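You operate a simulated robot arm through the tools that you are given. There is no shell and no other tool. Be economical: measure what you need, move in short steps, check, and stop when the job is done.

You run a simulated robot arm. Do the job below in one go: nothing can be reset, and whatever is moved stays where it is left.

JOB
Change the roll to hand soap and label the orange bottle.
Fine: old roll onto the free peg, one whole label, roller arm back at the end; the others stay unlabelled.
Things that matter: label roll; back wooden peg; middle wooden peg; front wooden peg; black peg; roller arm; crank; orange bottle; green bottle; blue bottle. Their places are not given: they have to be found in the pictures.

Only the result counts: the job must be done as asked and must still hold three seconds after the hand-in. Knocking over, shifting, dropping, spilling or breaking anything else fails it.

ROBOT AND FRAMES
A 7-joint arm with a two-finger parallel gripper, fixed in place. Base frame: the origin is at the foot of the arm, x ahead of it, y to its left, z up; the work surface is at about z = 77.6. Units: cm, rad, N and s.
With the tool pointing down near the work surface it reaches from about 22 to 68 cm from the base axis. Its first joint turns from -1.152 to 1.152 rad. Payload 2.4 kg.
The tool frame sits at the grasp point between the pads (the TCP): z along the fingers, y along the line on which they close. The tips reach 3 cm beyond it. Largest opening 9.4 cm; finger width 2.8, thickness 1; the body of the gripper, 5 by 9.6 cm, starts 5.5 cm behind the TCP.
Orientation is that of the tool frame in the base frame, as a unit quaternion [w, x, y, z]. With the fingers straight down and closing along the base's y, the tool's x points along the base's -x, its y along +y and its z along -z.

CONTROLS
- The arm moves only by the tool arm_command. Its arguments are lists of equal length, an entry for each row: "travel": the shift along the base's x, y, z in units of 200 mm (1.0 is 200 mm), a list of three; "rot": the turn, a rotation vector about the base's x, y, z in units of 180 degrees (1.0 is 180 degrees), a list of three; "grip": the gripper command, from -1 (fully open) to 1 (shut), values between in proportion. In form: {"travel": [[dx, dy, dz], ...], "rot": [[wx, wy, wz], ...], "grip": [grip, ...]}. A call has 1 to 10 rows; each row is the pose to reach, as a shift and turn from the pose commanded when the call began. A call with a number of a shift or a turn outside -1 to 1 is refused whole. A row lasts 0.2 s, in which the tool goes at most 5 cm and 0.15 rad; a call with a longer step from one row to the next is refused whole, and so is a gripper value outside its range. Where a pose cannot be reached the arm comes as near as it can. A force on the tool above 40 N (or 10 N above the force at the start of the call, whichever is more), or a blocked arm, ends the call early, and 0.2 s more pass. Each finger travels about 15.3 cm/s and halts on what it meets, pressing with about 27 N; the grip force reading is that of the motor and also rises with nothing between the fingers. The clock runs only during rows and for 0.2 s after the last one: add rows that repeat a pose to give the fingers time. The reply holds the time, the measured pose of the TCP, the force on the tool along the base axes, the opening and the grip force, in the units named above and with some noise.
- Cameras (640 x 400 px; columns grow to the right, rows downward): "scene" is fixed at [4.34, 48.62, 143.75]; the picture's right is [-0.64, -0.77, 0.00], its down [-0.50, 0.41, -0.77] and it looks along [0.59, -0.49, -0.64] (base axes); focal length 350 px, centre (320, 200). "wrist" rides on the gripper at [-3.7, 0, -5.8] in the tool frame; the picture's right is [0.00, -1.00, 0.00], its down [0.97, 0.00, -0.24] and it looks along [0.24, 0.00, 0.97] (tool axes); focal length 218 px, centre (320, 200).
- grab_frame(camera): a new picture of that camera. No time passes.
- point_at(camera, pixels): there is no depth. For up to 12 entries [column, row, z] of the newest picture of that camera ("zoom" is the newest enlarged one), the place [x, y] in the base frame at which the ray of that pixel passes the height z, good to about 0.3 cm. No time passes.
- enlarge(camera, box): a new picture of the part [left, top, right, bottom] of that camera's present view, enlarged. No time passes.
- finish_job(): hands the job in; it is judged then, once.

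Keep the steps short. Do not move on a guess: measure, check each grasp and each placing, and mend mistakes. In all there are 80 turns and 46 pictures (those below and enlarged ones count). Leave the gripper open and the arm clear of the work at the hand-in unless told otherwise, and finish with a single line.

The tools are called after ">>>" by a JSON object that holds its "fn" and its "kwargs". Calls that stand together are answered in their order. arm_command: Moves the arm, as the interface text tells. Its arguments: {"type":"object","properties":{"travel":{"type":"array","items":{"type":"array","items":{"type":"number"}}},"rot":{"type":"array","items":{"type":"array","items":{"type":"number"}}},"grip":{"type":"array","items":{"type":"number"}}},"required":["travel","rot","grip"]} The other tools are called the same way: grab_frame (camera) takes a picture; point_at (camera, pixels) gives the place at which the rays of pixels pass given heights; enlarge (camera, box) takes an enlarged picture of a part of a camera's view; finish_job () hands the job in.

At the start:

```text
clock: 0.0
eef_pos: [36.21, 4.24, 117.79]
tool_rot: [0.001, 0.0, 1.0, 0.0]
force: [-0.7, 0.4, 0.2]
finger_gap: 9.42
gripper_force: 0.0
```

scene: 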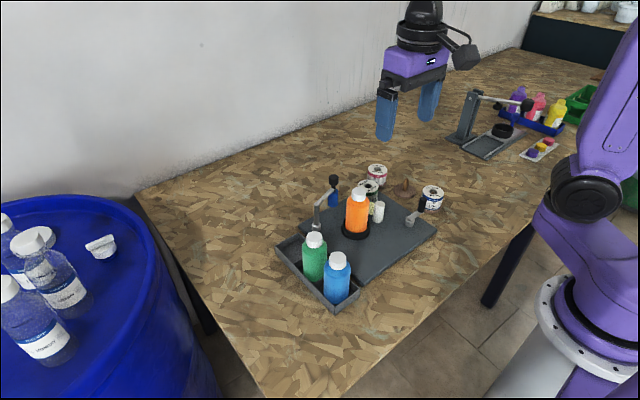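
wrist: 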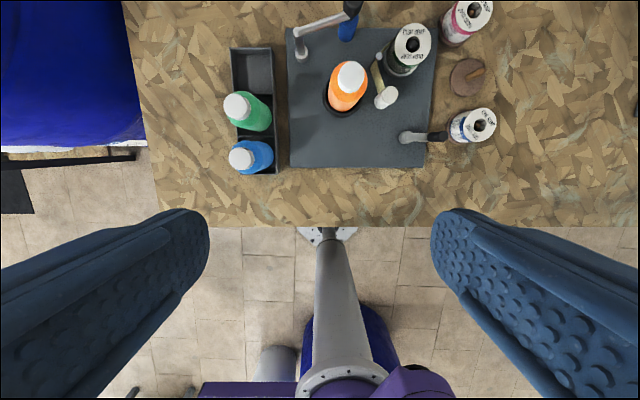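

The scene shows the labeller around (360,220). I'll enlarge both views to identify the parts.

>>> {"fn": "enlarge", "kwargs": {"camera": "scene", "box": [260, 150, 460, 320]}}

>>> {"fn": "enlarge", "kwargs": {"camera": "wrist", "box": [220, 0, 520, 190]}}

```text
2.35 times, centred on (360, 235) of scene
```

zoom: 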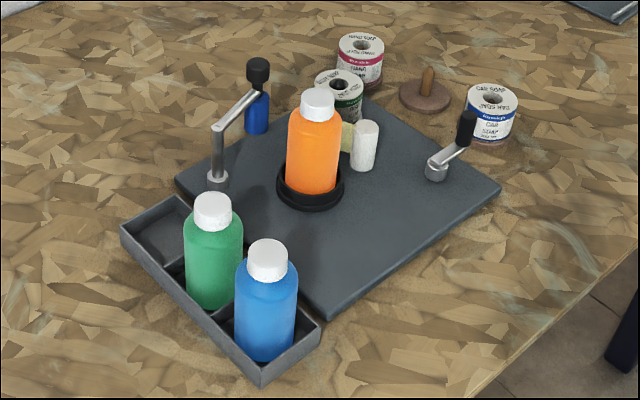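

```text
2.11 times, centred on (370, 95) of wrist
```

zoom: 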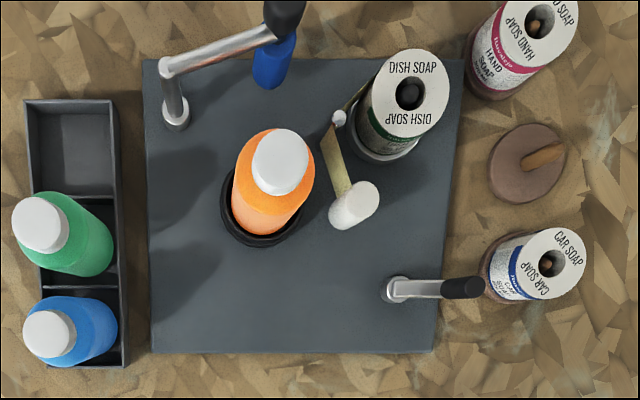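

Dish soap is on the machine's black peg, hand soap on the back peg, the middle peg is free, and car soap is on the front peg. I'll measure positions from the zoomed wrist view at candidate heights.

>>> {"fn": "point_at", "kwargs": {"camera": "zoom", "pixels": [[408, 92, 86], [408, 92, 88], [385, 150, 79], [535, 25, 86], [527, 163, 78], [548, 263, 86], [262, 232, 79], [175, 118, 79], [283, 18, 90], [395, 290, 79], [463, 288, 84], [352, 215, 79]]}}

>>> {"fn": "enlarge", "kwargs": {"camera": "scene", "box": [300, 155, 380, 240]}}

>>> {"fn": "enlarge", "kwargs": {"camera": "scene", "box": [350, 155, 450, 235]}}

```text
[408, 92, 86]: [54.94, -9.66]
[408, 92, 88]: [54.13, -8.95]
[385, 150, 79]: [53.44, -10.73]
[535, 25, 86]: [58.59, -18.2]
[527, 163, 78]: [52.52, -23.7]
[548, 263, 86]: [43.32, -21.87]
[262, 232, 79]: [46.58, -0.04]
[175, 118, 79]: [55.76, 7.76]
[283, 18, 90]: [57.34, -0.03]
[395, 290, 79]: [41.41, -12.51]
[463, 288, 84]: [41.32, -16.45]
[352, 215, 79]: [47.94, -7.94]
```

```text
4.71 times, centred on (340, 198) of scene
```

zoom: 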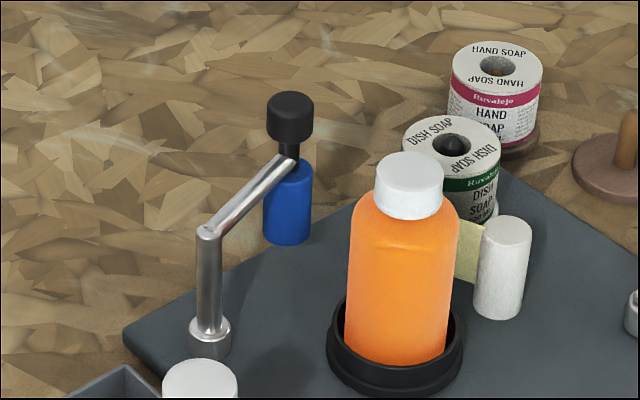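

```text
5.00 times, centred on (400, 195) of scene
```

zoom: 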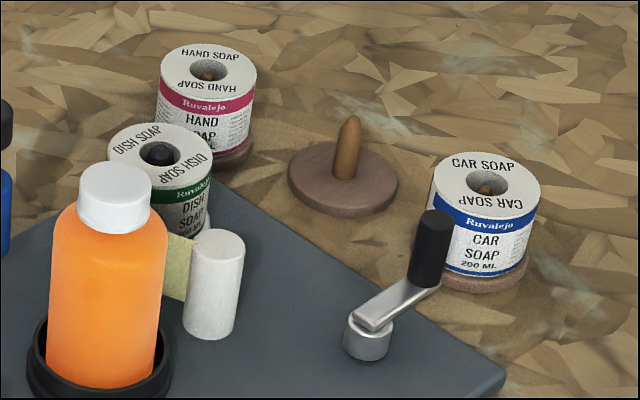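

Next I query the same features in the latest scene zoom, to triangulate their heights.

>>> {"fn": "point_at", "kwargs": {"camera": "zoom", "pixels": [[160, 154, 86], [160, 154, 90], [209, 70, 86], [209, 70, 82], [487, 184, 86], [487, 184, 82], [349, 120, 84], [346, 172, 79], [436, 215, 84], [436, 215, 88], [366, 340, 79], [218, 238, 86]]}}

>>> {"fn": "arm_command", "kwargs": {"travel": [[0.0, -0.2, -0.1], [0.0, -0.4, -0.2], [0.1, -0.5, -0.35], [0.1, -0.5, -0.35]], "rot": [[0, 0, 0], [0, 0, 0], [0, 0, 0], [0, 0, 0]], "grip": [-1, -1, -1, -1]}}

>>> {"fn": "grab_frame", "kwargs": {"camera": "wrist"}}

```text
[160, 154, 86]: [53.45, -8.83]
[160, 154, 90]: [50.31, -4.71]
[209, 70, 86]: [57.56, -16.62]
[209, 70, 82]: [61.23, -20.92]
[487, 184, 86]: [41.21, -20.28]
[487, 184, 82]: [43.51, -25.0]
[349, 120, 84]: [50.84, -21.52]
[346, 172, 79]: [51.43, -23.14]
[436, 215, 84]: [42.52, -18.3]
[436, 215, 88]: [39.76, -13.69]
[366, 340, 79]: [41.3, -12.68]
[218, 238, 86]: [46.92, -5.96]
```

```text
clock: 1.0
eef_pos: [38.23, -5.83, 110.7]
tool_rot: [0.0, -0.001, 1.0, 0.0]
force: [-0.3, -0.3, 0.1]
finger_gap: 9.41
gripper_force: 0.1
```

```text
39 pictures are left
```

wrist: 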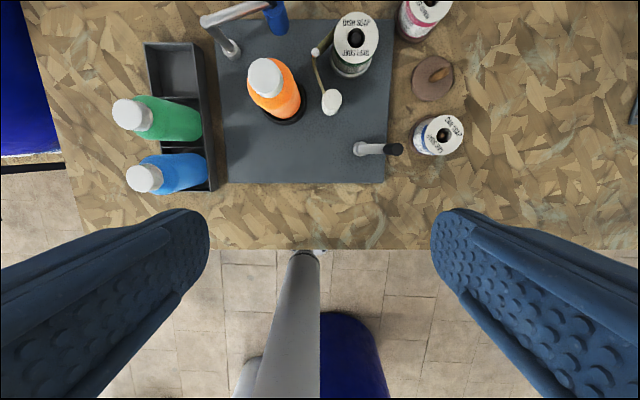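

The area is still in the far half of the frame. I'll move 12 cm forward at this height and look again.

>>> {"fn": "arm_command", "kwargs": {"travel": [[0.2, -0.1, 0], [0.4, -0.2, 0], [0.6, -0.25, -0.1], [0.6, -0.25, -0.1]], "rot": [[0, 0, 0], [0, 0, 0], [0, 0, 0], [0, 0, 0]], "grip": [-1, -1, -1, -1]}}

>>> {"fn": "grab_frame", "kwargs": {"camera": "wrist"}}

```text
clock: 2.0
eef_pos: [50.22, -10.82, 108.79]
tool_rot: [0.0, 0.0, 1.0, 0.0]
force: [0.1, -0.6, -1.6]
finger_gap: 9.4
gripper_force: 0.1
```

```text
38 pictures are left
```

wrist: 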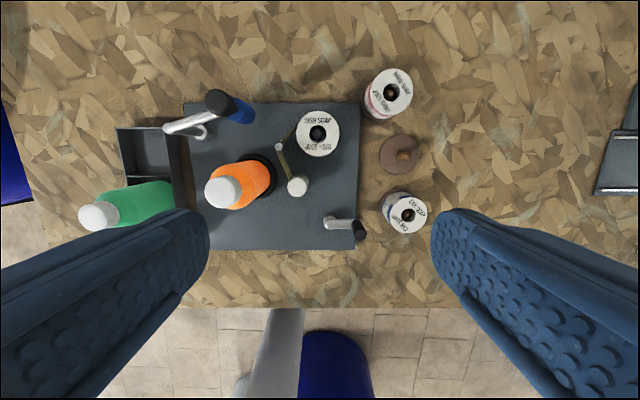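

>>> {"fn": "enlarge", "kwargs": {"camera": "wrist", "box": [150, 60, 440, 250]}}

```text
2.11 times, centred on (295, 155) of wrist
```

zoom: 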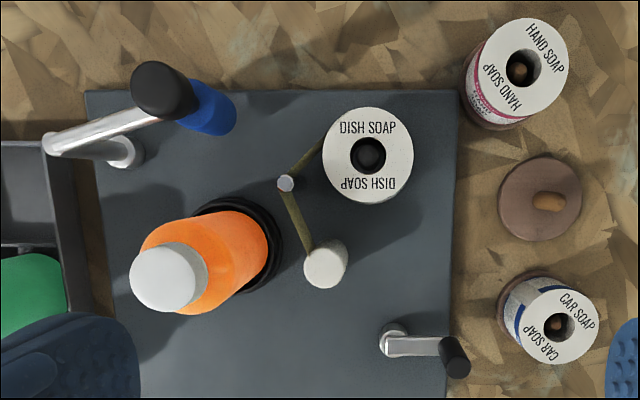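

The view is clear now. I'll take precise measurements from it.

>>> {"fn": "point_at", "kwargs": {"camera": "zoom", "pixels": [[368, 155, 86], [368, 155, 84], [522, 68, 86], [522, 68, 84], [556, 325, 86], [556, 325, 84], [540, 198, 78], [550, 202, 84], [238, 245, 80], [125, 152, 79], [50, 143, 90], [155, 88, 94]]}}

>>> {"fn": "point_at", "kwargs": {"camera": "zoom", "pixels": [[392, 330, 79], [391, 345, 81], [452, 349, 86], [325, 247, 85], [286, 183, 85], [165, 277, 93], [215, 125, 80], [85, 90, 79], [458, 90, 79], [445, 398, 79]]}}

```text
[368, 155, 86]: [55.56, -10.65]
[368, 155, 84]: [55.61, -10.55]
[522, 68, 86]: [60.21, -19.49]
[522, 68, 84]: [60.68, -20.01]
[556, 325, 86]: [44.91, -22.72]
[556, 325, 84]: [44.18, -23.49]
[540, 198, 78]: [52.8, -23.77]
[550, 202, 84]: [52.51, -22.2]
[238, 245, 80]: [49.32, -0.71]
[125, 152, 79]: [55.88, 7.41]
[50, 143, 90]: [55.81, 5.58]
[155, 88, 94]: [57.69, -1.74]
```

```text
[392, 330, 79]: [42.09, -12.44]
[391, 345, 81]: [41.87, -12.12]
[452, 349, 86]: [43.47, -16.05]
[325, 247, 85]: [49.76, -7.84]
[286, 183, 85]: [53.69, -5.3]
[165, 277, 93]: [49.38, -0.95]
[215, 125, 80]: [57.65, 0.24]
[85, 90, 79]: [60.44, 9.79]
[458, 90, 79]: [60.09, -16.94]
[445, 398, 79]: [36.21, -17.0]
```

The rolls are about 6 cm across, with tops at z≈84 on the machine and ≈83 on the pegs. The dish roll centre is ≈(55.5,-10.6). The guide post lies on its +y side and the white roller at -x/+y. I'll turn the tool so it closes near x with a 15° tilt, which clears both, and hover above the roll.

>>> {"fn": "arm_command", "kwargs": {"travel": [[0.03, 0, -0.05], [0.06, 0, -0.1], [0.1, 0, -0.15], [0.15, 0, -0.2], [0.2, 0, -0.25], [0.265, 0.01, -0.3], [0.265, 0.01, -0.4], [0.265, 0.01, -0.5], [0.265, 0.01, -0.6], [0.265, 0.01, -0.6]], "rot": [[0, 0, -0.0465], [0, 0, -0.093], [0, 0, -0.1395], [0, 0, -0.186], [0, 0, -0.2325], [0, 0, -0.279], [0, 0, -0.3255], [0, 0, -0.372], [0, 0, -0.4167], [0, 0, -0.4167]], "grip": [-1, -1, -1, -1, -1, -1, -1, -0.7, -0.7, -0.7]}}

>>> {"fn": "grab_frame", "kwargs": {"camera": "wrist"}}

>>> {"fn": "enlarge", "kwargs": {"camera": "scene", "box": [280, 90, 460, 260]}}

```text
clock: 4.2
eef_pos: [55.5, -10.64, 96.79]
tool_rot: [0.0, 0.611, 0.792, 0.0]
force: [-0.1, 0.3, 0.2]
finger_gap: 7.98
gripper_force: 0.1
```

```text
36 pictures are left
```

wrist: 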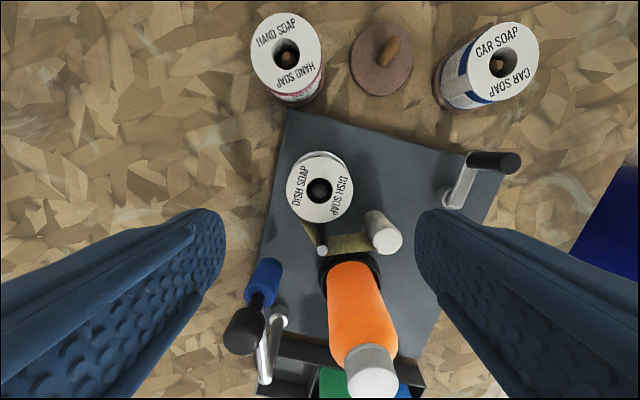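

```text
2.35 times, centred on (370, 175) of scene
```

zoom: 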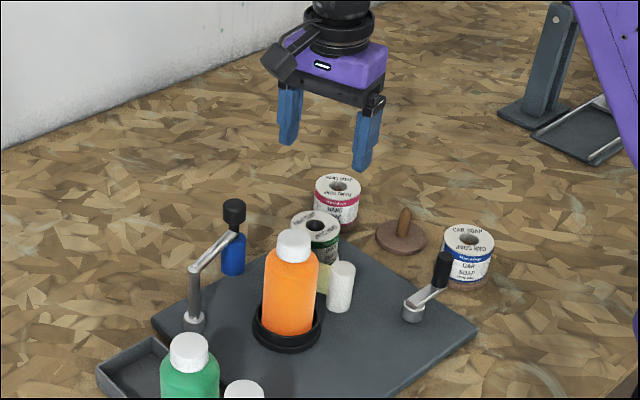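

Now I measure the roll tops from this view to confirm their centres.

>>> {"fn": "point_at", "kwargs": {"camera": "wrist", "pixels": [[320, 188, 84], [286, 54, 83], [502, 64, 83], [381, 66, 78.5], [394, 44, 82.5], [380, 222, 85], [321, 250, 84], [247, 330, 89], [350, 277, 80], [510, 162, 86]]}}

```text
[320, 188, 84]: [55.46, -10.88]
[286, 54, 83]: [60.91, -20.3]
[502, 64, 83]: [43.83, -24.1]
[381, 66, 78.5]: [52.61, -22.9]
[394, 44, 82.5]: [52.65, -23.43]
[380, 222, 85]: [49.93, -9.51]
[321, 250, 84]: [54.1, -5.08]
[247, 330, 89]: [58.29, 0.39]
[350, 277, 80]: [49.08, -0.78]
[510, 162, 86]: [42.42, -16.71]
```

The roll centre reads about (55.5,-10.75). I'll descend to TCP z=83 with the fingers open 8 cm.

>>> {"fn": "arm_command", "kwargs": {"travel": [[0, -0.005, -0.2], [0, -0.005, -0.4], [0, -0.005, -0.55], [0, -0.005, -0.63], [0, -0.005, -0.69], [0, -0.005, -0.69]], "rot": [[0, 0, 0], [0, 0, 0], [0, 0, 0], [0, 0, 0], [0, 0, 0], [0, 0, 0]], "grip": [-0.7, -0.7, -0.7, -0.7, -0.7, -0.7]}}

>>> {"fn": "enlarge", "kwargs": {"camera": "scene", "box": [320, 130, 440, 240]}}

```text
clock: 5.6
eef_pos: [55.51, -10.77, 82.91]
tool_rot: [0.0, 0.609, 0.793, 0.0]
force: [0.5, 0.8, 0.0]
finger_gap: 7.98
gripper_force: 0.1
```

```text
3.64 times, centred on (380, 185) of scene
```

zoom: 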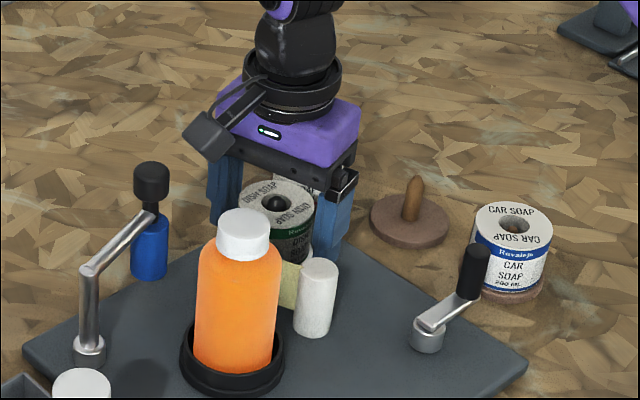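

The fingers straddle the roll with no contact. I'll close on it.

>>> {"fn": "arm_command", "kwargs": {"travel": [[0, 0, 0], [0, 0, 0], [0, 0, 0], [0, 0, 0]], "rot": [[0, 0, 0], [0, 0, 0], [0, 0, 0], [0, 0, 0]], "grip": [0, 0.5, 1, 1]}}

```text
clock: 6.6
eef_pos: [55.48, -10.67, 83.04]
tool_rot: [0.0, 0.609, 0.793, 0.0]
force: [0.4, 0.4, 0.2]
finger_gap: 5.68
gripper_force: 27.0
```

Gripped at 5.68 cm with 27 N. I'll lift straight up in small steps.

>>> {"fn": "arm_command", "kwargs": {"travel": [[0, 0, 0.05], [0, 0, 0.12], [0, 0, 0.2], [0, 0, 0.3], [0, 0, 0.42], [0, 0, 0.55], [0, 0, 0.55]], "rot": [[0, 0, 0], [0, 0, 0], [0, 0, 0], [0, 0, 0], [0, 0, 0], [0, 0, 0], [0, 0, 0]], "grip": [1, 1, 1, 1, 1, 1, 1]}}

>>> {"fn": "enlarge", "kwargs": {"camera": "scene", "box": [300, 90, 450, 240]}}

```text
clock: 8.2
eef_pos: [55.51, -10.69, 93.95]
tool_rot: [0.0, 0.609, 0.793, -0.001]
force: [-0.8, -0.1, -0.2]
finger_gap: 0.0
gripper_force: 27.1
```

```text
2.67 times, centred on (375, 165) of scene
```

zoom: 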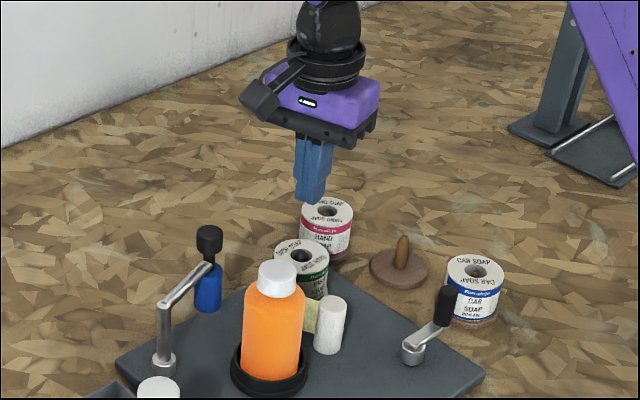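

The fingers slipped off: the gap is 0 and the roll is still on the peg. I'll open and check the roll from above.

>>> {"fn": "arm_command", "kwargs": {"travel": [[0, 0, 0.1], [0, 0, 0.1], [0, 0, 0.1], [0, 0, 0.1]], "rot": [[0, 0, 0], [0, 0, 0], [0, 0, 0], [0, 0, 0]], "grip": [-0.7, -0.7, -0.7, -0.7]}}

>>> {"fn": "enlarge", "kwargs": {"camera": "wrist", "box": [210, 100, 440, 280]}}

>>> {"fn": "enlarge", "kwargs": {"camera": "scene", "box": [340, 150, 400, 220]}}

```text
clock: 9.2
eef_pos: [55.46, -10.76, 95.89]
tool_rot: [0.001, 0.61, 0.792, 0.001]
force: [0.3, 0.3, 0.6]
finger_gap: 7.98
gripper_force: 0.0
```

```text
2.22 times, centred on (325, 190) of wrist
```

zoom: 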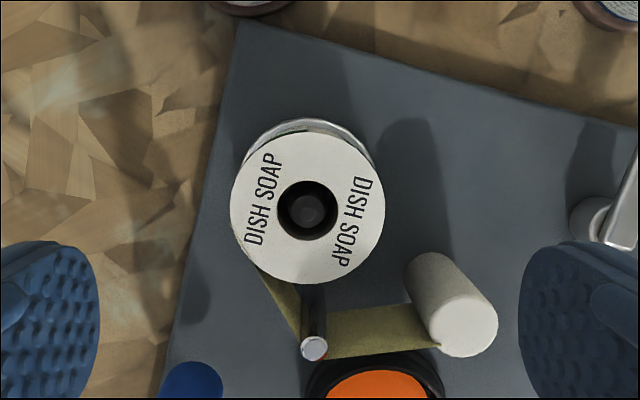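

```text
5.71 times, centred on (370, 185) of scene
```

zoom: 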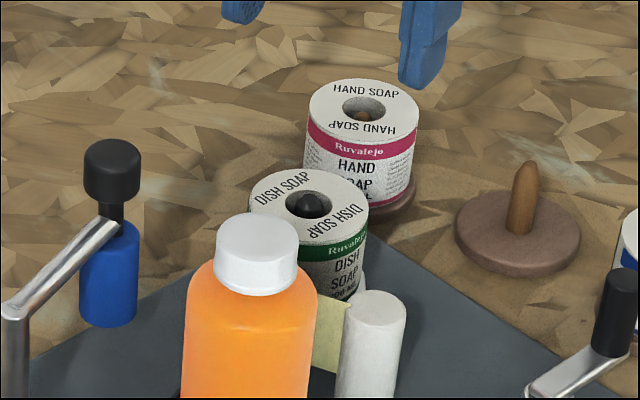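

The roll looks intact. I'll regrip slightly lower and lift very slowly, reading the force to see whether something holds it.

>>> {"fn": "arm_command", "kwargs": {"travel": [[0, 0, -0.2], [0, 0, -0.4], [0, 0, -0.55], [0, 0, -0.65], [0, 0, -0.65], [0, 0, -0.65], [0, 0, -0.65], [0, 0, -0.65]], "rot": [[0, 0, 0], [0, 0, 0], [0, 0, 0], [0, 0, 0], [0, 0, 0], [0, 0, 0], [0, 0, 0], [0, 0, 0]], "grip": [-0.7, -0.7, -0.7, -0.7, -0.7, 0.2, 1, 1]}}

>>> {"fn": "arm_command", "kwargs": {"travel": [[0, 0, 0], [0, 0, 0.01], [0, 0, 0.02]], "rot": [[0, 0, 0], [0, 0, 0], [0, 0, 0]], "grip": [1, 1, 1]}}

>>> {"fn": "arm_command", "kwargs": {"travel": [[0, 0, 0.01], [0, 0, 0.02], [0, 0, 0.03]], "rot": [[0, 0, 0], [0, 0, 0], [0, 0, 0]], "grip": [1, 1, 1]}}

>>> {"fn": "enlarge", "kwargs": {"camera": "scene", "box": [340, 150, 400, 220]}}

```text
clock: 11.0
eef_pos: [55.5, -10.8, 82.98]
tool_rot: [0.0, 0.61, 0.793, 0.0]
force: [-0.1, -0.3, -0.3]
finger_gap: 5.69
gripper_force: 27.1
```

```text
clock: 11.8
eef_pos: [55.42, -10.84, 83.36]
tool_rot: [0.0, 0.61, 0.793, 0.001]
force: [0.1, -1.0, -0.6]
finger_gap: 5.7
gripper_force: 26.8
```

```text
clock: 12.6
eef_pos: [55.47, -10.68, 83.89]
tool_rot: [0.0, 0.61, 0.793, 0.0]
force: [0.6, 0.2, -1.9]
finger_gap: 5.71
gripper_force: 27.0
```

```text
5.71 times, centred on (370, 185) of scene
```

zoom: 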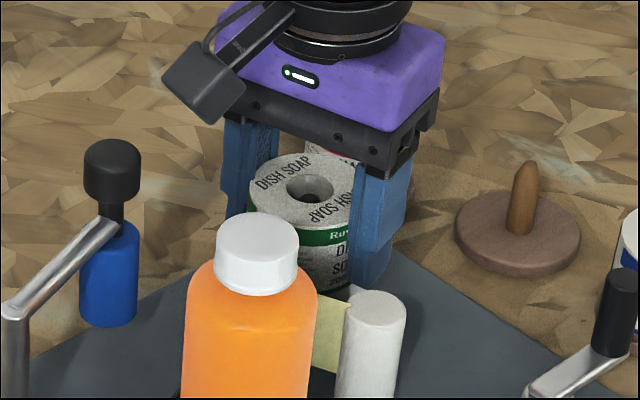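

The roll has risen about 1 cm with the fingers and the load is small. I'll keep lifting slowly.

>>> {"fn": "arm_command", "kwargs": {"travel": [[0, 0, 0.015], [0, 0, 0.03], [0, 0, 0.045], [0, 0, 0.06], [0, 0, 0.075], [0, 0, 0.09], [0, 0, 0.105], [0, 0, 0.12]], "rot": [[0, 0, 0], [0, 0, 0], [0, 0, 0], [0, 0, 0], [0, 0, 0], [0, 0, 0], [0, 0, 0], [0, 0, 0]], "grip": [1, 1, 1, 1, 1, 1, 1, 1]}}

>>> {"fn": "enlarge", "kwargs": {"camera": "scene", "box": [340, 150, 400, 220]}}

```text
clock: 14.4
eef_pos: [55.44, -10.76, 86.25]
tool_rot: [-0.001, 0.609, 0.793, 0.0]
force: [0.1, -0.3, -1.0]
finger_gap: 5.69
gripper_force: 27.1
```

```text
5.71 times, centred on (370, 185) of scene
```

zoom: 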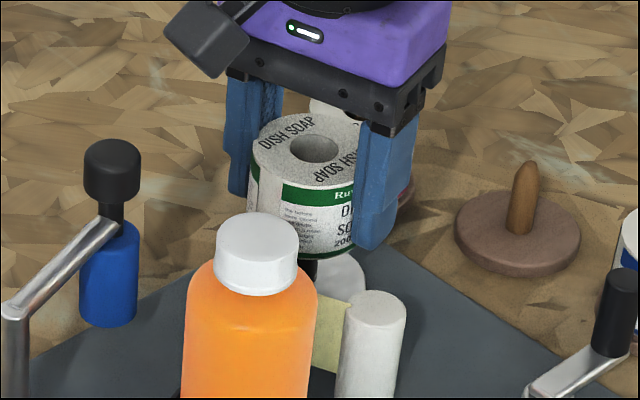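

The roll is held cleanly. I'll lift further, then move to the free middle peg (52.6,-23.5) while turning back so the fingers close along y.

>>> {"fn": "arm_command", "kwargs": {"travel": [[0, 0, 0.02], [0, 0, 0.05], [0, 0, 0.09], [0, 0, 0.13], [0, 0, 0.17], [0, 0, 0.21], [0, 0, 0.25], [0, 0, 0.25]], "rot": [[0, 0, 0], [0, 0, 0], [0, 0, 0], [0, 0, 0], [0, 0, 0], [0, 0, 0], [0, 0, 0], [0, 0, 0]], "grip": [1, 1, 1, 1, 1, 1, 1, 1]}}

>>> {"fn": "arm_command", "kwargs": {"travel": [[-0.01, -0.05, 0], [-0.03, -0.12, 0], [-0.05, -0.19, 0], [-0.07, -0.26, 0], [-0.09, -0.34, 0], [-0.1, -0.42, 0], [-0.12, -0.5, 0], [-0.13, -0.57, 0], [-0.1425, -0.635, 0], [-0.1425, -0.635, 0]], "rot": [[0, 0, 0.0463], [0, 0, 0.0926], [0, 0, 0.1389], [0, 0, 0.1852], [0, 0, 0.2315], [0, 0, 0.2778], [0, 0, 0.3241], [0, 0, 0.3704], [0, 0, 0.4167], [0, 0, 0.4167]], "grip": [1, 1, 1, 1, 1, 1, 1, 1, 1, 1]}}

>>> {"fn": "enlarge", "kwargs": {"camera": "scene", "box": [320, 110, 460, 240]}}

>>> {"fn": "grab_frame", "kwargs": {"camera": "wrist"}}

```text
clock: 16.2
eef_pos: [55.51, -10.62, 91.34]
tool_rot: [0.0, 0.608, 0.794, 0.0]
force: [-0.1, 0.4, -0.2]
finger_gap: 5.68
gripper_force: 27.4
```

```text
clock: 18.4
eef_pos: [52.73, -23.29, 91.33]
tool_rot: [0.0, -0.002, 1.0, 0.0]
force: [0.8, -0.1, -1.5]
finger_gap: 5.66
gripper_force: 26.9
```

```text
3.08 times, centred on (390, 175) of scene
```

zoom: 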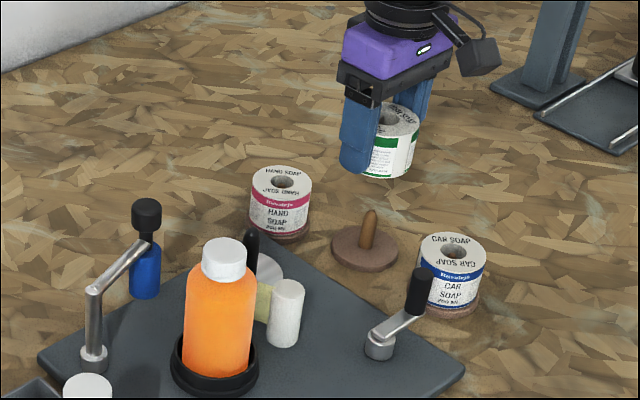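

```text
27 pictures are left
```

wrist: 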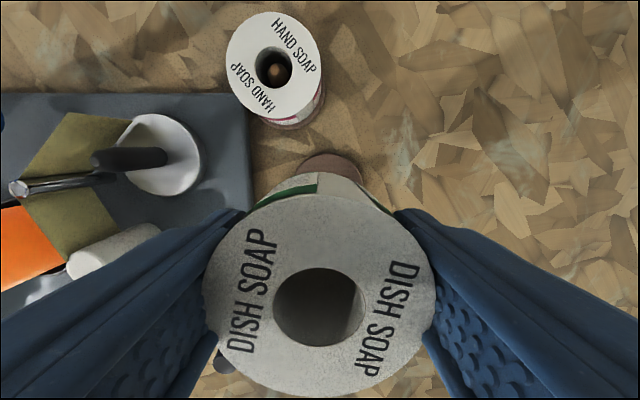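

The grip is steady. I'll measure the middle peg and the now-visible black peg in both views before lowering.

>>> {"fn": "point_at", "kwargs": {"camera": "zoom", "pixels": [[370, 213, 82], [370, 213, 82.5], [370, 213, 83], [364, 250, 78.5], [366, 243, 78.6], [251, 232, 84], [251, 232, 83.5], [266, 268, 80], [282, 182, 83]]}}

>>> {"fn": "point_at", "kwargs": {"camera": "wrist", "pixels": [[276, 72, 82.5], [274, 66, 83], [105, 160, 83.5], [163, 155, 80], [330, 155, 78.5]]}}

```text
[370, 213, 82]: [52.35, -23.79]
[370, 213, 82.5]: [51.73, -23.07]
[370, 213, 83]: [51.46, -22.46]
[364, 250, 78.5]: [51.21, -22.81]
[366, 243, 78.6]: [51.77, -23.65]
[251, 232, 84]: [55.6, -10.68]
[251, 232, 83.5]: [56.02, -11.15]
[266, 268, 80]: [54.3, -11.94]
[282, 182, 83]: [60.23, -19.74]
```

```text
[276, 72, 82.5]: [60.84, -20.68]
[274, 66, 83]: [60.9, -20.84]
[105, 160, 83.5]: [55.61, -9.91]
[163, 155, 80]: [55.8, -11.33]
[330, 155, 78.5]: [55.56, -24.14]
```

Best estimate for the middle peg is (52.6,-23.4). I'll lower until the roll is just above the tip and look down through the hole.

>>> {"fn": "arm_command", "kwargs": {"travel": [[-0.003, -0.005, -0.06], [-0.005, -0.007, -0.12], [-0.005, -0.007, -0.18], [-0.005, -0.007, -0.235], [-0.005, -0.007, -0.235]], "rot": [[0, 0, 0], [0, 0, 0], [0, 0, 0], [0, 0, 0], [0, 0, 0]], "grip": [1, 1, 1, 1, 1]}}

>>> {"fn": "grab_frame", "kwargs": {"camera": "wrist"}}

>>> {"fn": "enlarge", "kwargs": {"camera": "scene", "box": [360, 140, 440, 210]}}

```text
clock: 19.6
eef_pos: [52.64, -23.47, 86.72]
tool_rot: [0.0, 0.0, 1.0, 0.001]
force: [1.1, 0.0, -0.2]
finger_gap: 5.7
gripper_force: 27.3
```

```text
26 pictures are left
```

wrist: 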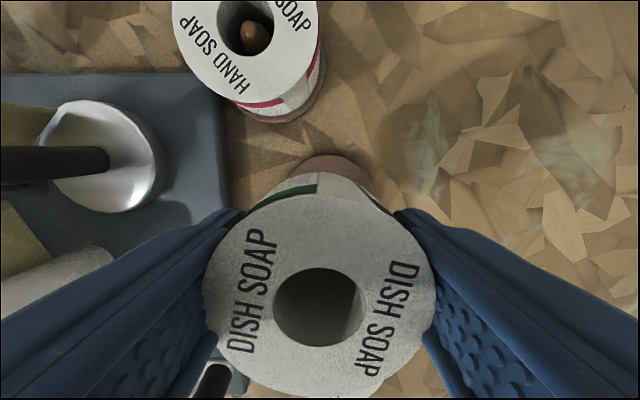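

```text
5.71 times, centred on (400, 175) of scene
```

zoom: 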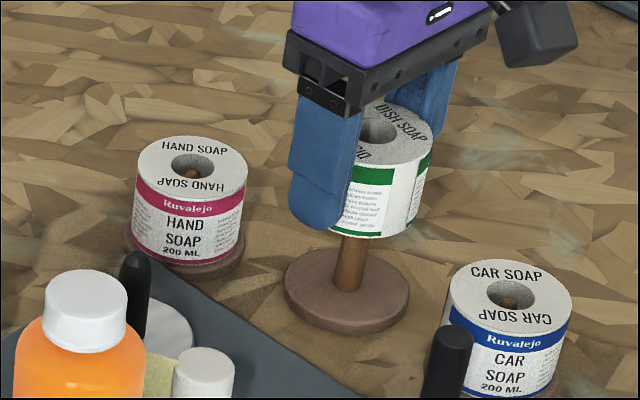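

The scene view puts the roll roughly over the peg. I'll shift slightly to (52.75,-23.6) and lower gently in 2 mm steps, watching the force.

>>> {"fn": "arm_command", "kwargs": {"travel": [[0.005, -0.006, 0], [0.005, -0.006, -0.01], [0.005, -0.006, -0.02], [0.005, -0.006, -0.03], [0.005, -0.006, -0.04], [0.005, -0.006, -0.05], [0.005, -0.006, -0.06], [0.005, -0.006, -0.07], [0.005, -0.006, -0.08]], "rot": [[0, 0, 0], [0, 0, 0], [0, 0, 0], [0, 0, 0], [0, 0, 0], [0, 0, 0], [0, 0, 0], [0, 0, 0], [0, 0, 0]], "grip": [1, 1, 1, 1, 1, 1, 1, 1, 1]}}

>>> {"fn": "grab_frame", "kwargs": {"camera": "wrist"}}

```text
clock: 21.6
eef_pos: [52.69, -23.59, 85.03]
tool_rot: [-0.001, 0.0, 1.0, 0.0]
force: [-0.6, 0.8, -1.5]
finger_gap: 5.71
gripper_force: 26.9
```

```text
24 pictures are left
```

wrist: 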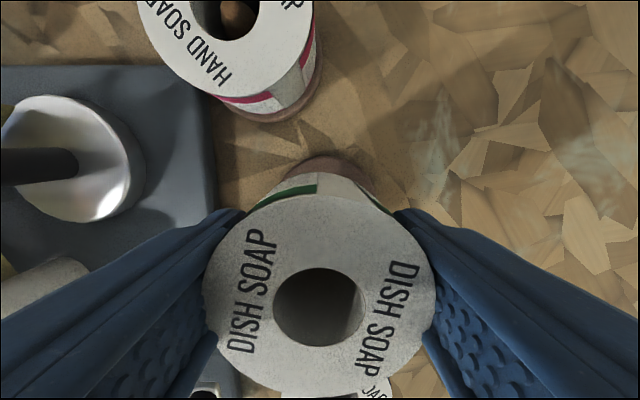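

No contact at z=85.0. I'll continue lowering slowly.

>>> {"fn": "arm_command", "kwargs": {"travel": [[0, 0, -0.015], [0, 0, -0.03], [0, 0, -0.045], [0, 0, -0.06], [0, 0, -0.075], [0, 0, -0.09], [0, 0, -0.105], [0, 0, -0.12], [0, 0, -0.13], [0, 0, -0.14]], "rot": [[0, 0, 0], [0, 0, 0], [0, 0, 0], [0, 0, 0], [0, 0, 0], [0, 0, 0], [0, 0, 0], [0, 0, 0], [0, 0, 0], [0, 0, 0]], "grip": [1, 1, 1, 1, 1, 1, 1, 1, 1, 1]}}

>>> {"fn": "enlarge", "kwargs": {"camera": "scene", "box": [360, 140, 440, 210]}}

```text
clock: 23.8
eef_pos: [52.65, -23.75, 82.27]
tool_rot: [0.0, 0.0, 1.0, 0.0]
force: [0.5, 0.3, -0.3]
finger_gap: 5.69
gripper_force: 26.8
```

```text
5.71 times, centred on (400, 175) of scene
```

zoom: 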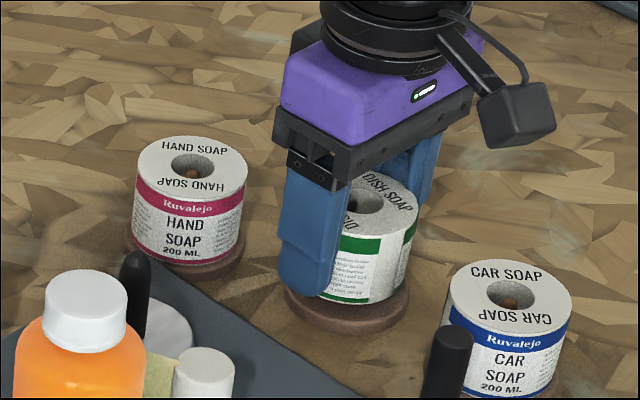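

It is on the peg and nearly seated. I'll lower in 1 mm steps until the force shows it has seated.

>>> {"fn": "arm_command", "kwargs": {"travel": [[0, 0, -0.007], [0, 0, -0.014], [0, 0, -0.02]], "rot": [[0, 0, 0], [0, 0, 0], [0, 0, 0]], "grip": [1, 1, 1]}}

>>> {"fn": "arm_command", "kwargs": {"travel": [[0, 0, -0.005], [0, 0, -0.01]], "rot": [[0, 0, 0], [0, 0, 0]], "grip": [1, 1]}}

```text
clock: 24.6
eef_pos: [52.81, -23.64, 81.77]
tool_rot: [0.0, -0.001, 1.0, 0.0]
force: [-0.2, -0.6, -0.9]
finger_gap: 5.69
gripper_force: 26.9
```

```text
clock: 25.2
eef_pos: [52.51, -23.73, 81.65]
tool_rot: [0.0, 0.0, 1.0, -0.001]
force: [-0.3, -0.3, -1.8]
finger_gap: 5.67
gripper_force: 26.7
```

I'm at z≈81.65 with the tips close to the disc. One more millimetre, then I'll open gently to 7.5 cm.

>>> {"fn": "arm_command", "kwargs": {"travel": [[0, 0, -0.005], [0, 0, -0.005], [0, 0, -0.005], [0, 0, -0.005], [0, 0, -0.005]], "rot": [[0, 0, 0], [0, 0, 0], [0, 0, 0], [0, 0, 0], [0, 0, 0]], "grip": [1, -0.3, -0.6, -0.6, -0.6]}}

>>> {"fn": "arm_command", "kwargs": {"travel": [[0, 0, 0.02], [0, 0, 0.1], [0, 0, 0.25], [0, 0, 0.4], [0, 0, 0.6], [0, 0, 0.6]], "rot": [[0, 0, 0], [0, 0, 0], [0, 0, 0], [0, 0, 0], [0, 0, 0], [0, 0, 0]], "grip": [-0.6, -0.6, -0.6, -0.6, -0.6, -0.6]}}

>>> {"fn": "grab_frame", "kwargs": {"camera": "wrist"}}

>>> {"fn": "enlarge", "kwargs": {"camera": "scene", "box": [340, 140, 450, 230]}}

```text
clock: 26.4
eef_pos: [52.64, -23.57, 81.57]
tool_rot: [0.0, -0.001, 1.0, 0.001]
force: [0.3, 0.1, 0.1]
finger_gap: 7.5
gripper_force: 0.0
```

```text
clock: 27.8
eef_pos: [52.66, -23.68, 93.63]
tool_rot: [0.0, 0.0, 1.0, 0.0]
force: [-0.4, 0.1, 0.9]
finger_gap: 7.51
gripper_force: 0.1
```

```text
22 pictures are left
```

wrist: 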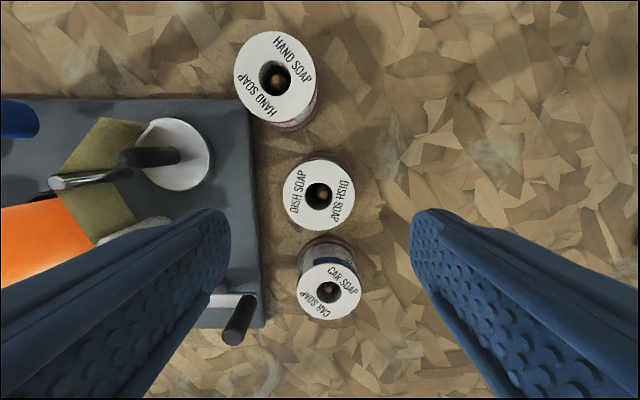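

```text
4.44 times, centred on (395, 185) of scene
```

zoom: 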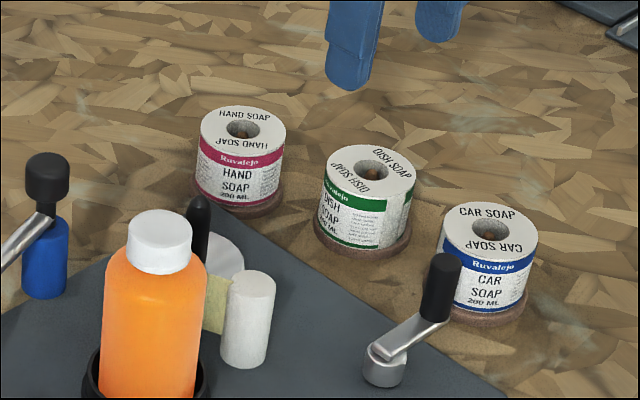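

The dish roll is seated on the middle peg. Next I measure the hand roll relative to it.

>>> {"fn": "point_at", "kwargs": {"camera": "wrist", "pixels": [[319, 196, 82.7], [276, 78, 82.7], [330, 291, 82.7], [123, 158, 83.7], [180, 154, 80]]}}

```text
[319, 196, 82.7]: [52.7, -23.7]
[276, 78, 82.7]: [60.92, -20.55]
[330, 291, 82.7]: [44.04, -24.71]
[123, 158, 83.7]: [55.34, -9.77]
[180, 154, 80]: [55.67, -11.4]
```

The hand roll is at (60.85,-20.45). I'll turn −75° again, clear of the plate and the dish roll, and hover over it.

>>> {"fn": "arm_command", "kwargs": {"travel": [[0.04, 0.02, 0], [0.09, 0.035, 0], [0.14, 0.055, 0], [0.19, 0.075, 0], [0.24, 0.095, 0], [0.29, 0.115, 0], [0.34, 0.135, 0], [0.38, 0.15, 0], [0.41, 0.16, 0], [0.41, 0.16, 0]], "rot": [[0, 0, -0.0463], [0, 0, -0.0926], [0, 0, -0.1389], [0, 0, -0.1852], [0, 0, -0.2315], [0, 0, -0.2778], [0, 0, -0.3241], [0, 0, -0.3704], [0, 0, -0.4167], [0, 0, -0.4167]], "grip": [-0.6, -0.6, -0.6, -0.6, -0.6, -0.6, -0.6, -0.6, -0.6, -0.6]}}

>>> {"fn": "grab_frame", "kwargs": {"camera": "wrist"}}

```text
clock: 30.0
eef_pos: [60.79, -20.44, 93.52]
tool_rot: [0.0, 0.61, 0.792, 0.0]
force: [0.3, 0.5, 0.0]
finger_gap: 7.52
gripper_force: 0.0
```

```text
20 pictures are left
```

wrist: 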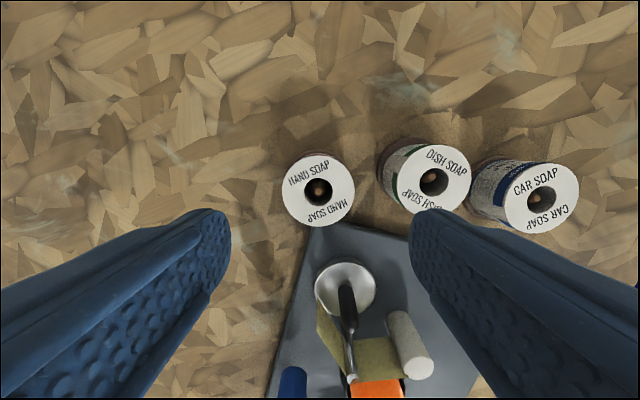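

>>> {"fn": "point_at", "kwargs": {"camera": "wrist", "pixels": [[319, 191, 82.7], [345, 288, 80], [343, 282, 84], [434, 181, 82.7]]}}

>>> {"fn": "arm_command", "kwargs": {"travel": [[0, 0, -0.2], [0, 0, -0.4], [0, 0, -0.52], [0, 0, -0.58], [0, 0, -0.58], [0, 0, -0.58]], "rot": [[0, 0, 0], [0, 0, 0], [0, 0, 0], [0, 0, 0], [0, 0, 0], [0, 0, 0]], "grip": [-0.6, -0.6, -0.6, -0.6, -0.6, -0.6]}}

```text
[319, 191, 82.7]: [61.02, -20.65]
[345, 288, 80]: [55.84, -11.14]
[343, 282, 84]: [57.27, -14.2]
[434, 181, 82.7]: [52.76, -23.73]
```

```text
clock: 31.4
eef_pos: [60.75, -20.42, 82.01]
tool_rot: [0.0, 0.609, 0.793, -0.001]
force: [0.1, 0.6, -1.8]
finger_gap: 7.49
gripper_force: 0.0
```

There's no contact, and the roll centre is (60.9,-20.6). I'll nudge 1 mm, close, and lift slowly.

>>> {"fn": "arm_command", "kwargs": {"travel": [[0.004, -0.006, 0], [0.004, -0.006, 0], [0.004, -0.006, 0], [0.004, -0.006, 0], [0.004, -0.006, 0]], "rot": [[0, 0, 0], [0, 0, 0], [0, 0, 0], [0, 0, 0], [0, 0, 0]], "grip": [-0.6, 0, 0.5, 1, 1]}}

>>> {"fn": "arm_command", "kwargs": {"travel": [[0, 0, 0.015], [0, 0, 0.03], [0, 0, 0.045], [0, 0, 0.06], [0, 0, 0.075], [0, 0, 0.09], [0, 0, 0.105], [0, 0, 0.12], [0, 0, 0.135], [0, 0, 0.15]], "rot": [[0, 0, 0], [0, 0, 0], [0, 0, 0], [0, 0, 0], [0, 0, 0], [0, 0, 0], [0, 0, 0], [0, 0, 0], [0, 0, 0], [0, 0, 0]], "grip": [1, 1, 1, 1, 1, 1, 1, 1, 1, 1]}}

>>> {"fn": "arm_command", "kwargs": {"travel": [[0, 0, 0.02], [0, 0, 0.05], [0, 0, 0.09], [0, 0, 0.13], [0, 0, 0.17], [0, 0, 0.21], [0, 0, 0.25], [0, 0, 0.29], [0, 0, 0.32], [0, 0, 0.32]], "rot": [[0, 0, 0], [0, 0, 0], [0, 0, 0], [0, 0, 0], [0, 0, 0], [0, 0, 0], [0, 0, 0], [0, 0, 0], [0, 0, 0], [0, 0, 0]], "grip": [1, 1, 1, 1, 1, 1, 1, 1, 1, 1]}}

```text
clock: 32.6
eef_pos: [60.93, -20.55, 81.92]
tool_rot: [0.001, 0.61, 0.793, 0.0]
force: [-0.1, 0.4, 0.3]
finger_gap: 5.71
gripper_force: 26.9
```

```text
clock: 34.8
eef_pos: [61.01, -20.6, 85.02]
tool_rot: [-0.001, 0.609, 0.793, 0.0]
force: [-0.4, 0.0, -1.0]
finger_gap: 5.67
gripper_force: 26.7
```

```text
clock: 37.0
eef_pos: [60.88, -20.66, 91.3]
tool_rot: [0.0, 0.609, 0.793, 0.001]
force: [0.9, -0.2, -1.3]
finger_gap: 5.64
gripper_force: 26.7
```

The hand roll is held. I'll carry it above the black peg at (55.5,-10.75).

>>> {"fn": "arm_command", "kwargs": {"travel": [[-0.02, 0.04, 0], [-0.055, 0.1, 0], [-0.09, 0.165, 0], [-0.125, 0.23, 0], [-0.16, 0.295, 0], [-0.195, 0.36, 0], [-0.23, 0.42, 0], [-0.26, 0.47, 0], [-0.27, 0.4925, 0], [-0.27, 0.4925, 0]], "rot": [[0, 0, 0], [0, 0, 0], [0, 0, 0], [0, 0, 0], [0, 0, 0], [0, 0, 0], [0, 0, 0], [0, 0, 0], [0, 0, 0], [0, 0, 0]], "grip": [1, 1, 1, 1, 1, 1, 1, 1, 1, 1]}}

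>>> {"fn": "arm_command", "kwargs": {"travel": [[0, 0, -0.03], [0, 0, -0.08], [0, 0, -0.13], [0, 0, -0.17], [0, 0, -0.19], [0, 0, -0.19]], "rot": [[0, 0, 0], [0, 0, 0], [0, 0, 0], [0, 0, 0], [0, 0, 0], [0, 0, 0]], "grip": [1, 1, 1, 1, 1, 1]}}

>>> {"fn": "enlarge", "kwargs": {"camera": "scene", "box": [340, 140, 420, 220]}}

```text
clock: 39.2
eef_pos: [55.53, -10.71, 91.37]
tool_rot: [0.0, 0.609, 0.793, 0.0]
force: [0.1, -0.2, -1.0]
finger_gap: 5.67
gripper_force: 27.1
```

```text
clock: 40.6
eef_pos: [55.63, -10.7, 87.54]
tool_rot: [0.0, 0.609, 0.793, 0.0]
force: [-0.4, 0.6, -0.7]
finger_gap: 5.67
gripper_force: 27.0
```

```text
5.00 times, centred on (380, 180) of scene
```

zoom: 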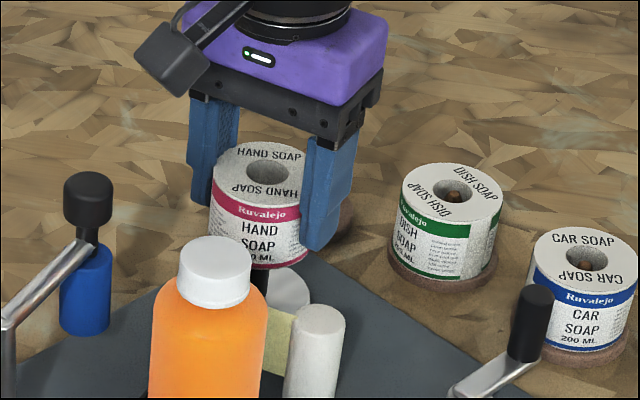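

The roll sits over the black peg. I'll lower gently toward z≈83.

>>> {"fn": "arm_command", "kwargs": {"travel": [[0, 0, -0.02], [0, 0, -0.04], [0, 0, -0.06], [0, 0, -0.08], [0, 0, -0.1], [0, 0, -0.12], [0, 0, -0.14], [0, 0, -0.16], [0, 0, -0.18], [0, 0, -0.19]], "rot": [[0, 0, 0], [0, 0, 0], [0, 0, 0], [0, 0, 0], [0, 0, 0], [0, 0, 0], [0, 0, 0], [0, 0, 0], [0, 0, 0], [0, 0, 0]], "grip": [1, 1, 1, 1, 1, 1, 1, 1, 1, 1]}}

>>> {"fn": "arm_command", "kwargs": {"travel": [[0, 0, -0.01], [0, 0, -0.02], [0, 0, -0.028]], "rot": [[0, 0, 0], [0, 0, 0], [0, 0, 0]], "grip": [1, 1, 1]}}

>>> {"fn": "enlarge", "kwargs": {"camera": "scene", "box": [340, 140, 420, 220]}}

```text
clock: 42.8
eef_pos: [55.56, -10.71, 83.83]
tool_rot: [0.0, 0.609, 0.793, 0.0]
force: [-2.3, 1.6, 7.2]
finger_gap: 5.69
gripper_force: 26.8
```

```text
clock: 43.6
eef_pos: [55.51, -10.73, 83.3]
tool_rot: [0.002, 0.609, 0.793, 0.001]
force: [-1.4, 0.5, 22.1]
finger_gap: 5.7
gripper_force: 26.9
```

```text
5.00 times, centred on (380, 180) of scene
```

zoom: 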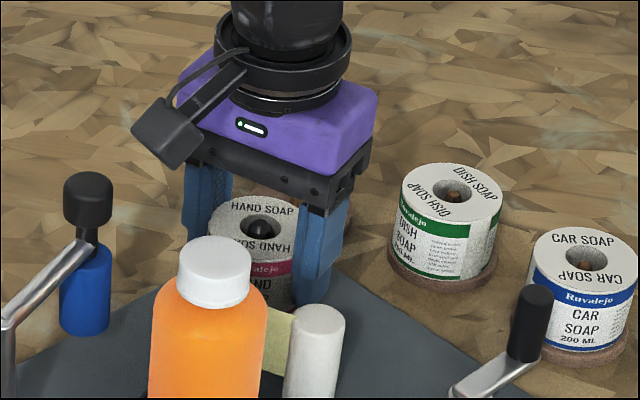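

22 N upward and the peg tip showing in the hole mean it is seated. I'll release, retreat, and look.

>>> {"fn": "arm_command", "kwargs": {"travel": [[0, 0, 0.01], [0, 0, 0.01], [0, 0, 0.01], [0, 0, 0.01], [0, 0, 0.01]], "rot": [[0, 0, 0], [0, 0, 0], [0, 0, 0], [0, 0, 0], [0, 0, 0]], "grip": [1, 0, -0.6, -0.6, -0.6]}}

>>> {"fn": "arm_command", "kwargs": {"travel": [[0, 0, 0.02], [0, 0, 0.1], [0, 0, 0.25], [0, 0, 0.45], [0, 0, 0.65], [0, 0, 0.85], [0, 0, 0.85]], "rot": [[0, 0, 0], [0, 0, 0], [0, 0, 0], [0, 0, 0], [0, 0, 0], [0, 0, 0], [0, 0, 0]], "grip": [-0.6, -0.6, -0.6, -0.6, -0.6, -0.6, -0.6]}}

>>> {"fn": "grab_frame", "kwargs": {"camera": "wrist"}}

>>> {"fn": "enlarge", "kwargs": {"camera": "scene", "box": [300, 150, 440, 240]}}

```text
clock: 44.8
eef_pos: [55.48, -10.72, 83.35]
tool_rot: [0.0, 0.609, 0.793, 0.0]
force: [0.1, -0.6, 1.0]
finger_gap: 7.54
gripper_force: 0.1
```

```text
clock: 46.4
eef_pos: [55.58, -10.78, 100.48]
tool_rot: [0.0, 0.609, 0.793, 0.0]
force: [-0.2, -0.5, 0.0]
finger_gap: 7.52
gripper_force: 0.1
```

```text
17 pictures are left
```

wrist: 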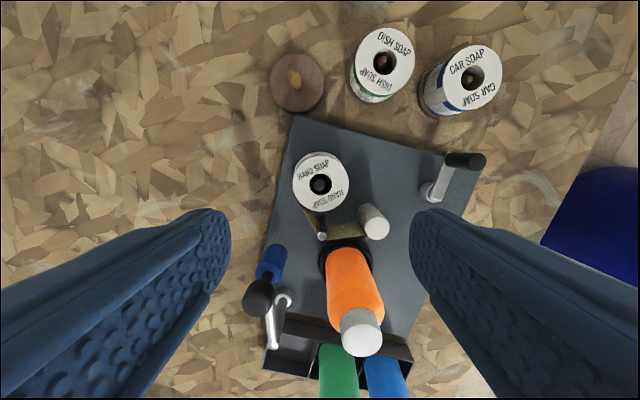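

```text
4.44 times, centred on (370, 195) of scene
```

zoom: 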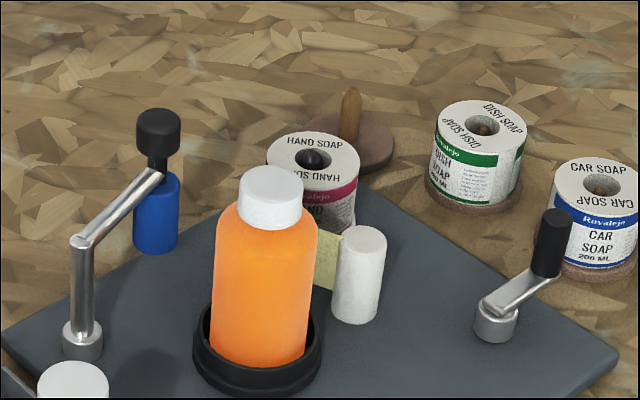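

Hand soap is on the black peg. Next I locate the roller-arm knob and crank handle using both views.

>>> {"fn": "point_at", "kwargs": {"camera": "wrist", "pixels": [[256, 300, 89.5], [256, 300, 91], [273, 343, 86.5], [287, 298, 79], [473, 162, 86], [473, 162, 85], [434, 192, 80], [268, 263, 81], [350, 252, 80]]}}

>>> {"fn": "point_at", "kwargs": {"camera": "zoom", "pixels": [[158, 118, 89.5], [158, 118, 91], [75, 240, 86.5], [82, 345, 79], [556, 220, 86], [556, 220, 85], [496, 315, 80], [157, 240, 80.5], [258, 350, 80], [270, 180, 92], [270, 180, 91]]}}

```text
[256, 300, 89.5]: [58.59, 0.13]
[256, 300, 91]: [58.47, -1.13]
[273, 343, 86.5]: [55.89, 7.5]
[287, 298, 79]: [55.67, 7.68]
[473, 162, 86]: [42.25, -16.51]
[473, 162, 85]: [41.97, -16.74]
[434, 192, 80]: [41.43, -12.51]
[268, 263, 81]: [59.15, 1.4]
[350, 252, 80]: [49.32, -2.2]
```

```text
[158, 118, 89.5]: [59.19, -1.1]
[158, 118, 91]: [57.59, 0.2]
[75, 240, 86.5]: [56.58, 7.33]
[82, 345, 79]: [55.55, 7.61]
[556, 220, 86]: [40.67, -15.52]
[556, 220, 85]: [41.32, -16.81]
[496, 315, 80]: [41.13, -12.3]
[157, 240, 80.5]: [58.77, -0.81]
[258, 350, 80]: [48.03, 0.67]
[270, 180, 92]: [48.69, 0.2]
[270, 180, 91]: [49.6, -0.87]
```

The knob top is at (58.5,-0.5,90.2) and the pivot at (55.7,7.6). The crank handle top is at (41.8,-16.7,85.2) and the bottle at (49.3,-0.8). I'll go above the knob with the fingers closing along y, opened 4.7 cm.

>>> {"fn": "arm_command", "kwargs": {"travel": [[0.01, 0.05, 0], [0.03, 0.11, 0], [0.05, 0.17, 0], [0.07, 0.23, 0], [0.09, 0.29, 0], [0.11, 0.35, 0], [0.13, 0.41, -0.05], [0.14, 0.46, -0.12], [0.1475, 0.5125, -0.2], [0.1475, 0.5125, -0.27]], "rot": [[0, 0, 0.0463], [0, 0, 0.0926], [0, 0, 0.1389], [0, 0, 0.1852], [0, 0, 0.2315], [0, 0, 0.2778], [0, 0, 0.3241], [0, 0, 0.3704], [0, 0, 0.4167], [0, 0, 0.4167]], "grip": [-0.6, -0.6, -0.6, -0.6, -0.6, -0.4, -0.2, 0, 0, 0]}}

>>> {"fn": "grab_frame", "kwargs": {"camera": "wrist"}}

```text
clock: 48.6
eef_pos: [58.49, -0.54, 94.87]
tool_rot: [0.0, -0.001, 1.0, 0.0]
force: [-0.2, -0.2, -0.4]
finger_gap: 4.71
gripper_force: 0.1
```

```text
15 pictures are left
```

wrist: 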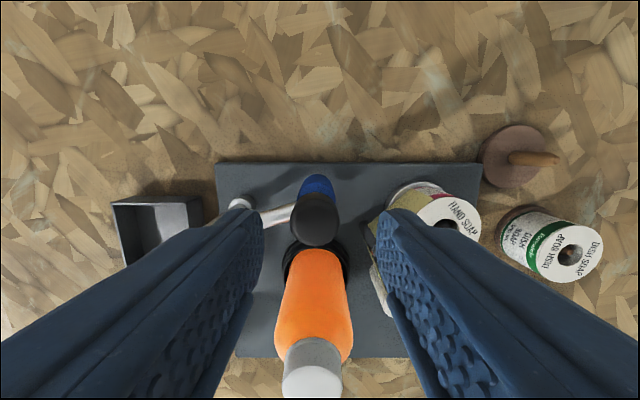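

The knob is at (315,219), nearly under the TCP. I'll shift 2 mm in +y, descend to z≈90.5 and close.

>>> {"fn": "arm_command", "kwargs": {"travel": [[0, 0.01, -0.08], [0, 0.01, -0.15], [0, 0.01, -0.22], [0, 0.01, -0.22], [0, 0.01, -0.22], [0, 0.01, -0.22], [0, 0.01, -0.22], [0, 0.01, -0.22]], "rot": [[0, 0, 0], [0, 0, 0], [0, 0, 0], [0, 0, 0], [0, 0, 0], [0, 0, 0], [0, 0, 0], [0, 0, 0]], "grip": [0, 0, 0, 0, 0.3, 0.6, 1, 1]}}

>>> {"fn": "enlarge", "kwargs": {"camera": "scene", "box": [290, 140, 400, 240]}}

```text
clock: 50.4
eef_pos: [58.44, -0.14, 90.55]
tool_rot: [0.0, 0.001, 1.0, 0.0]
force: [0.3, 4.9, -4.9]
finger_gap: 2.6
gripper_force: 45.0
```

```text
4.00 times, centred on (345, 190) of scene
```

zoom: 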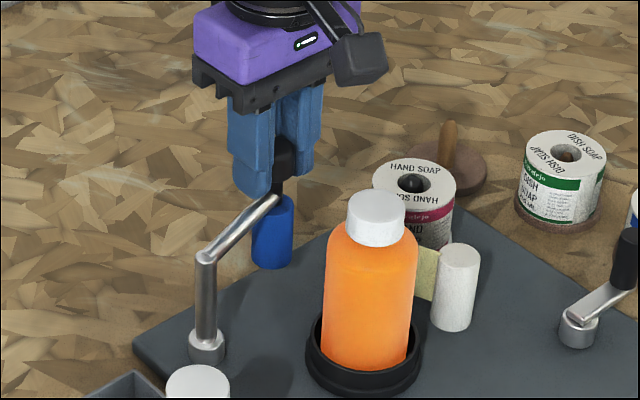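

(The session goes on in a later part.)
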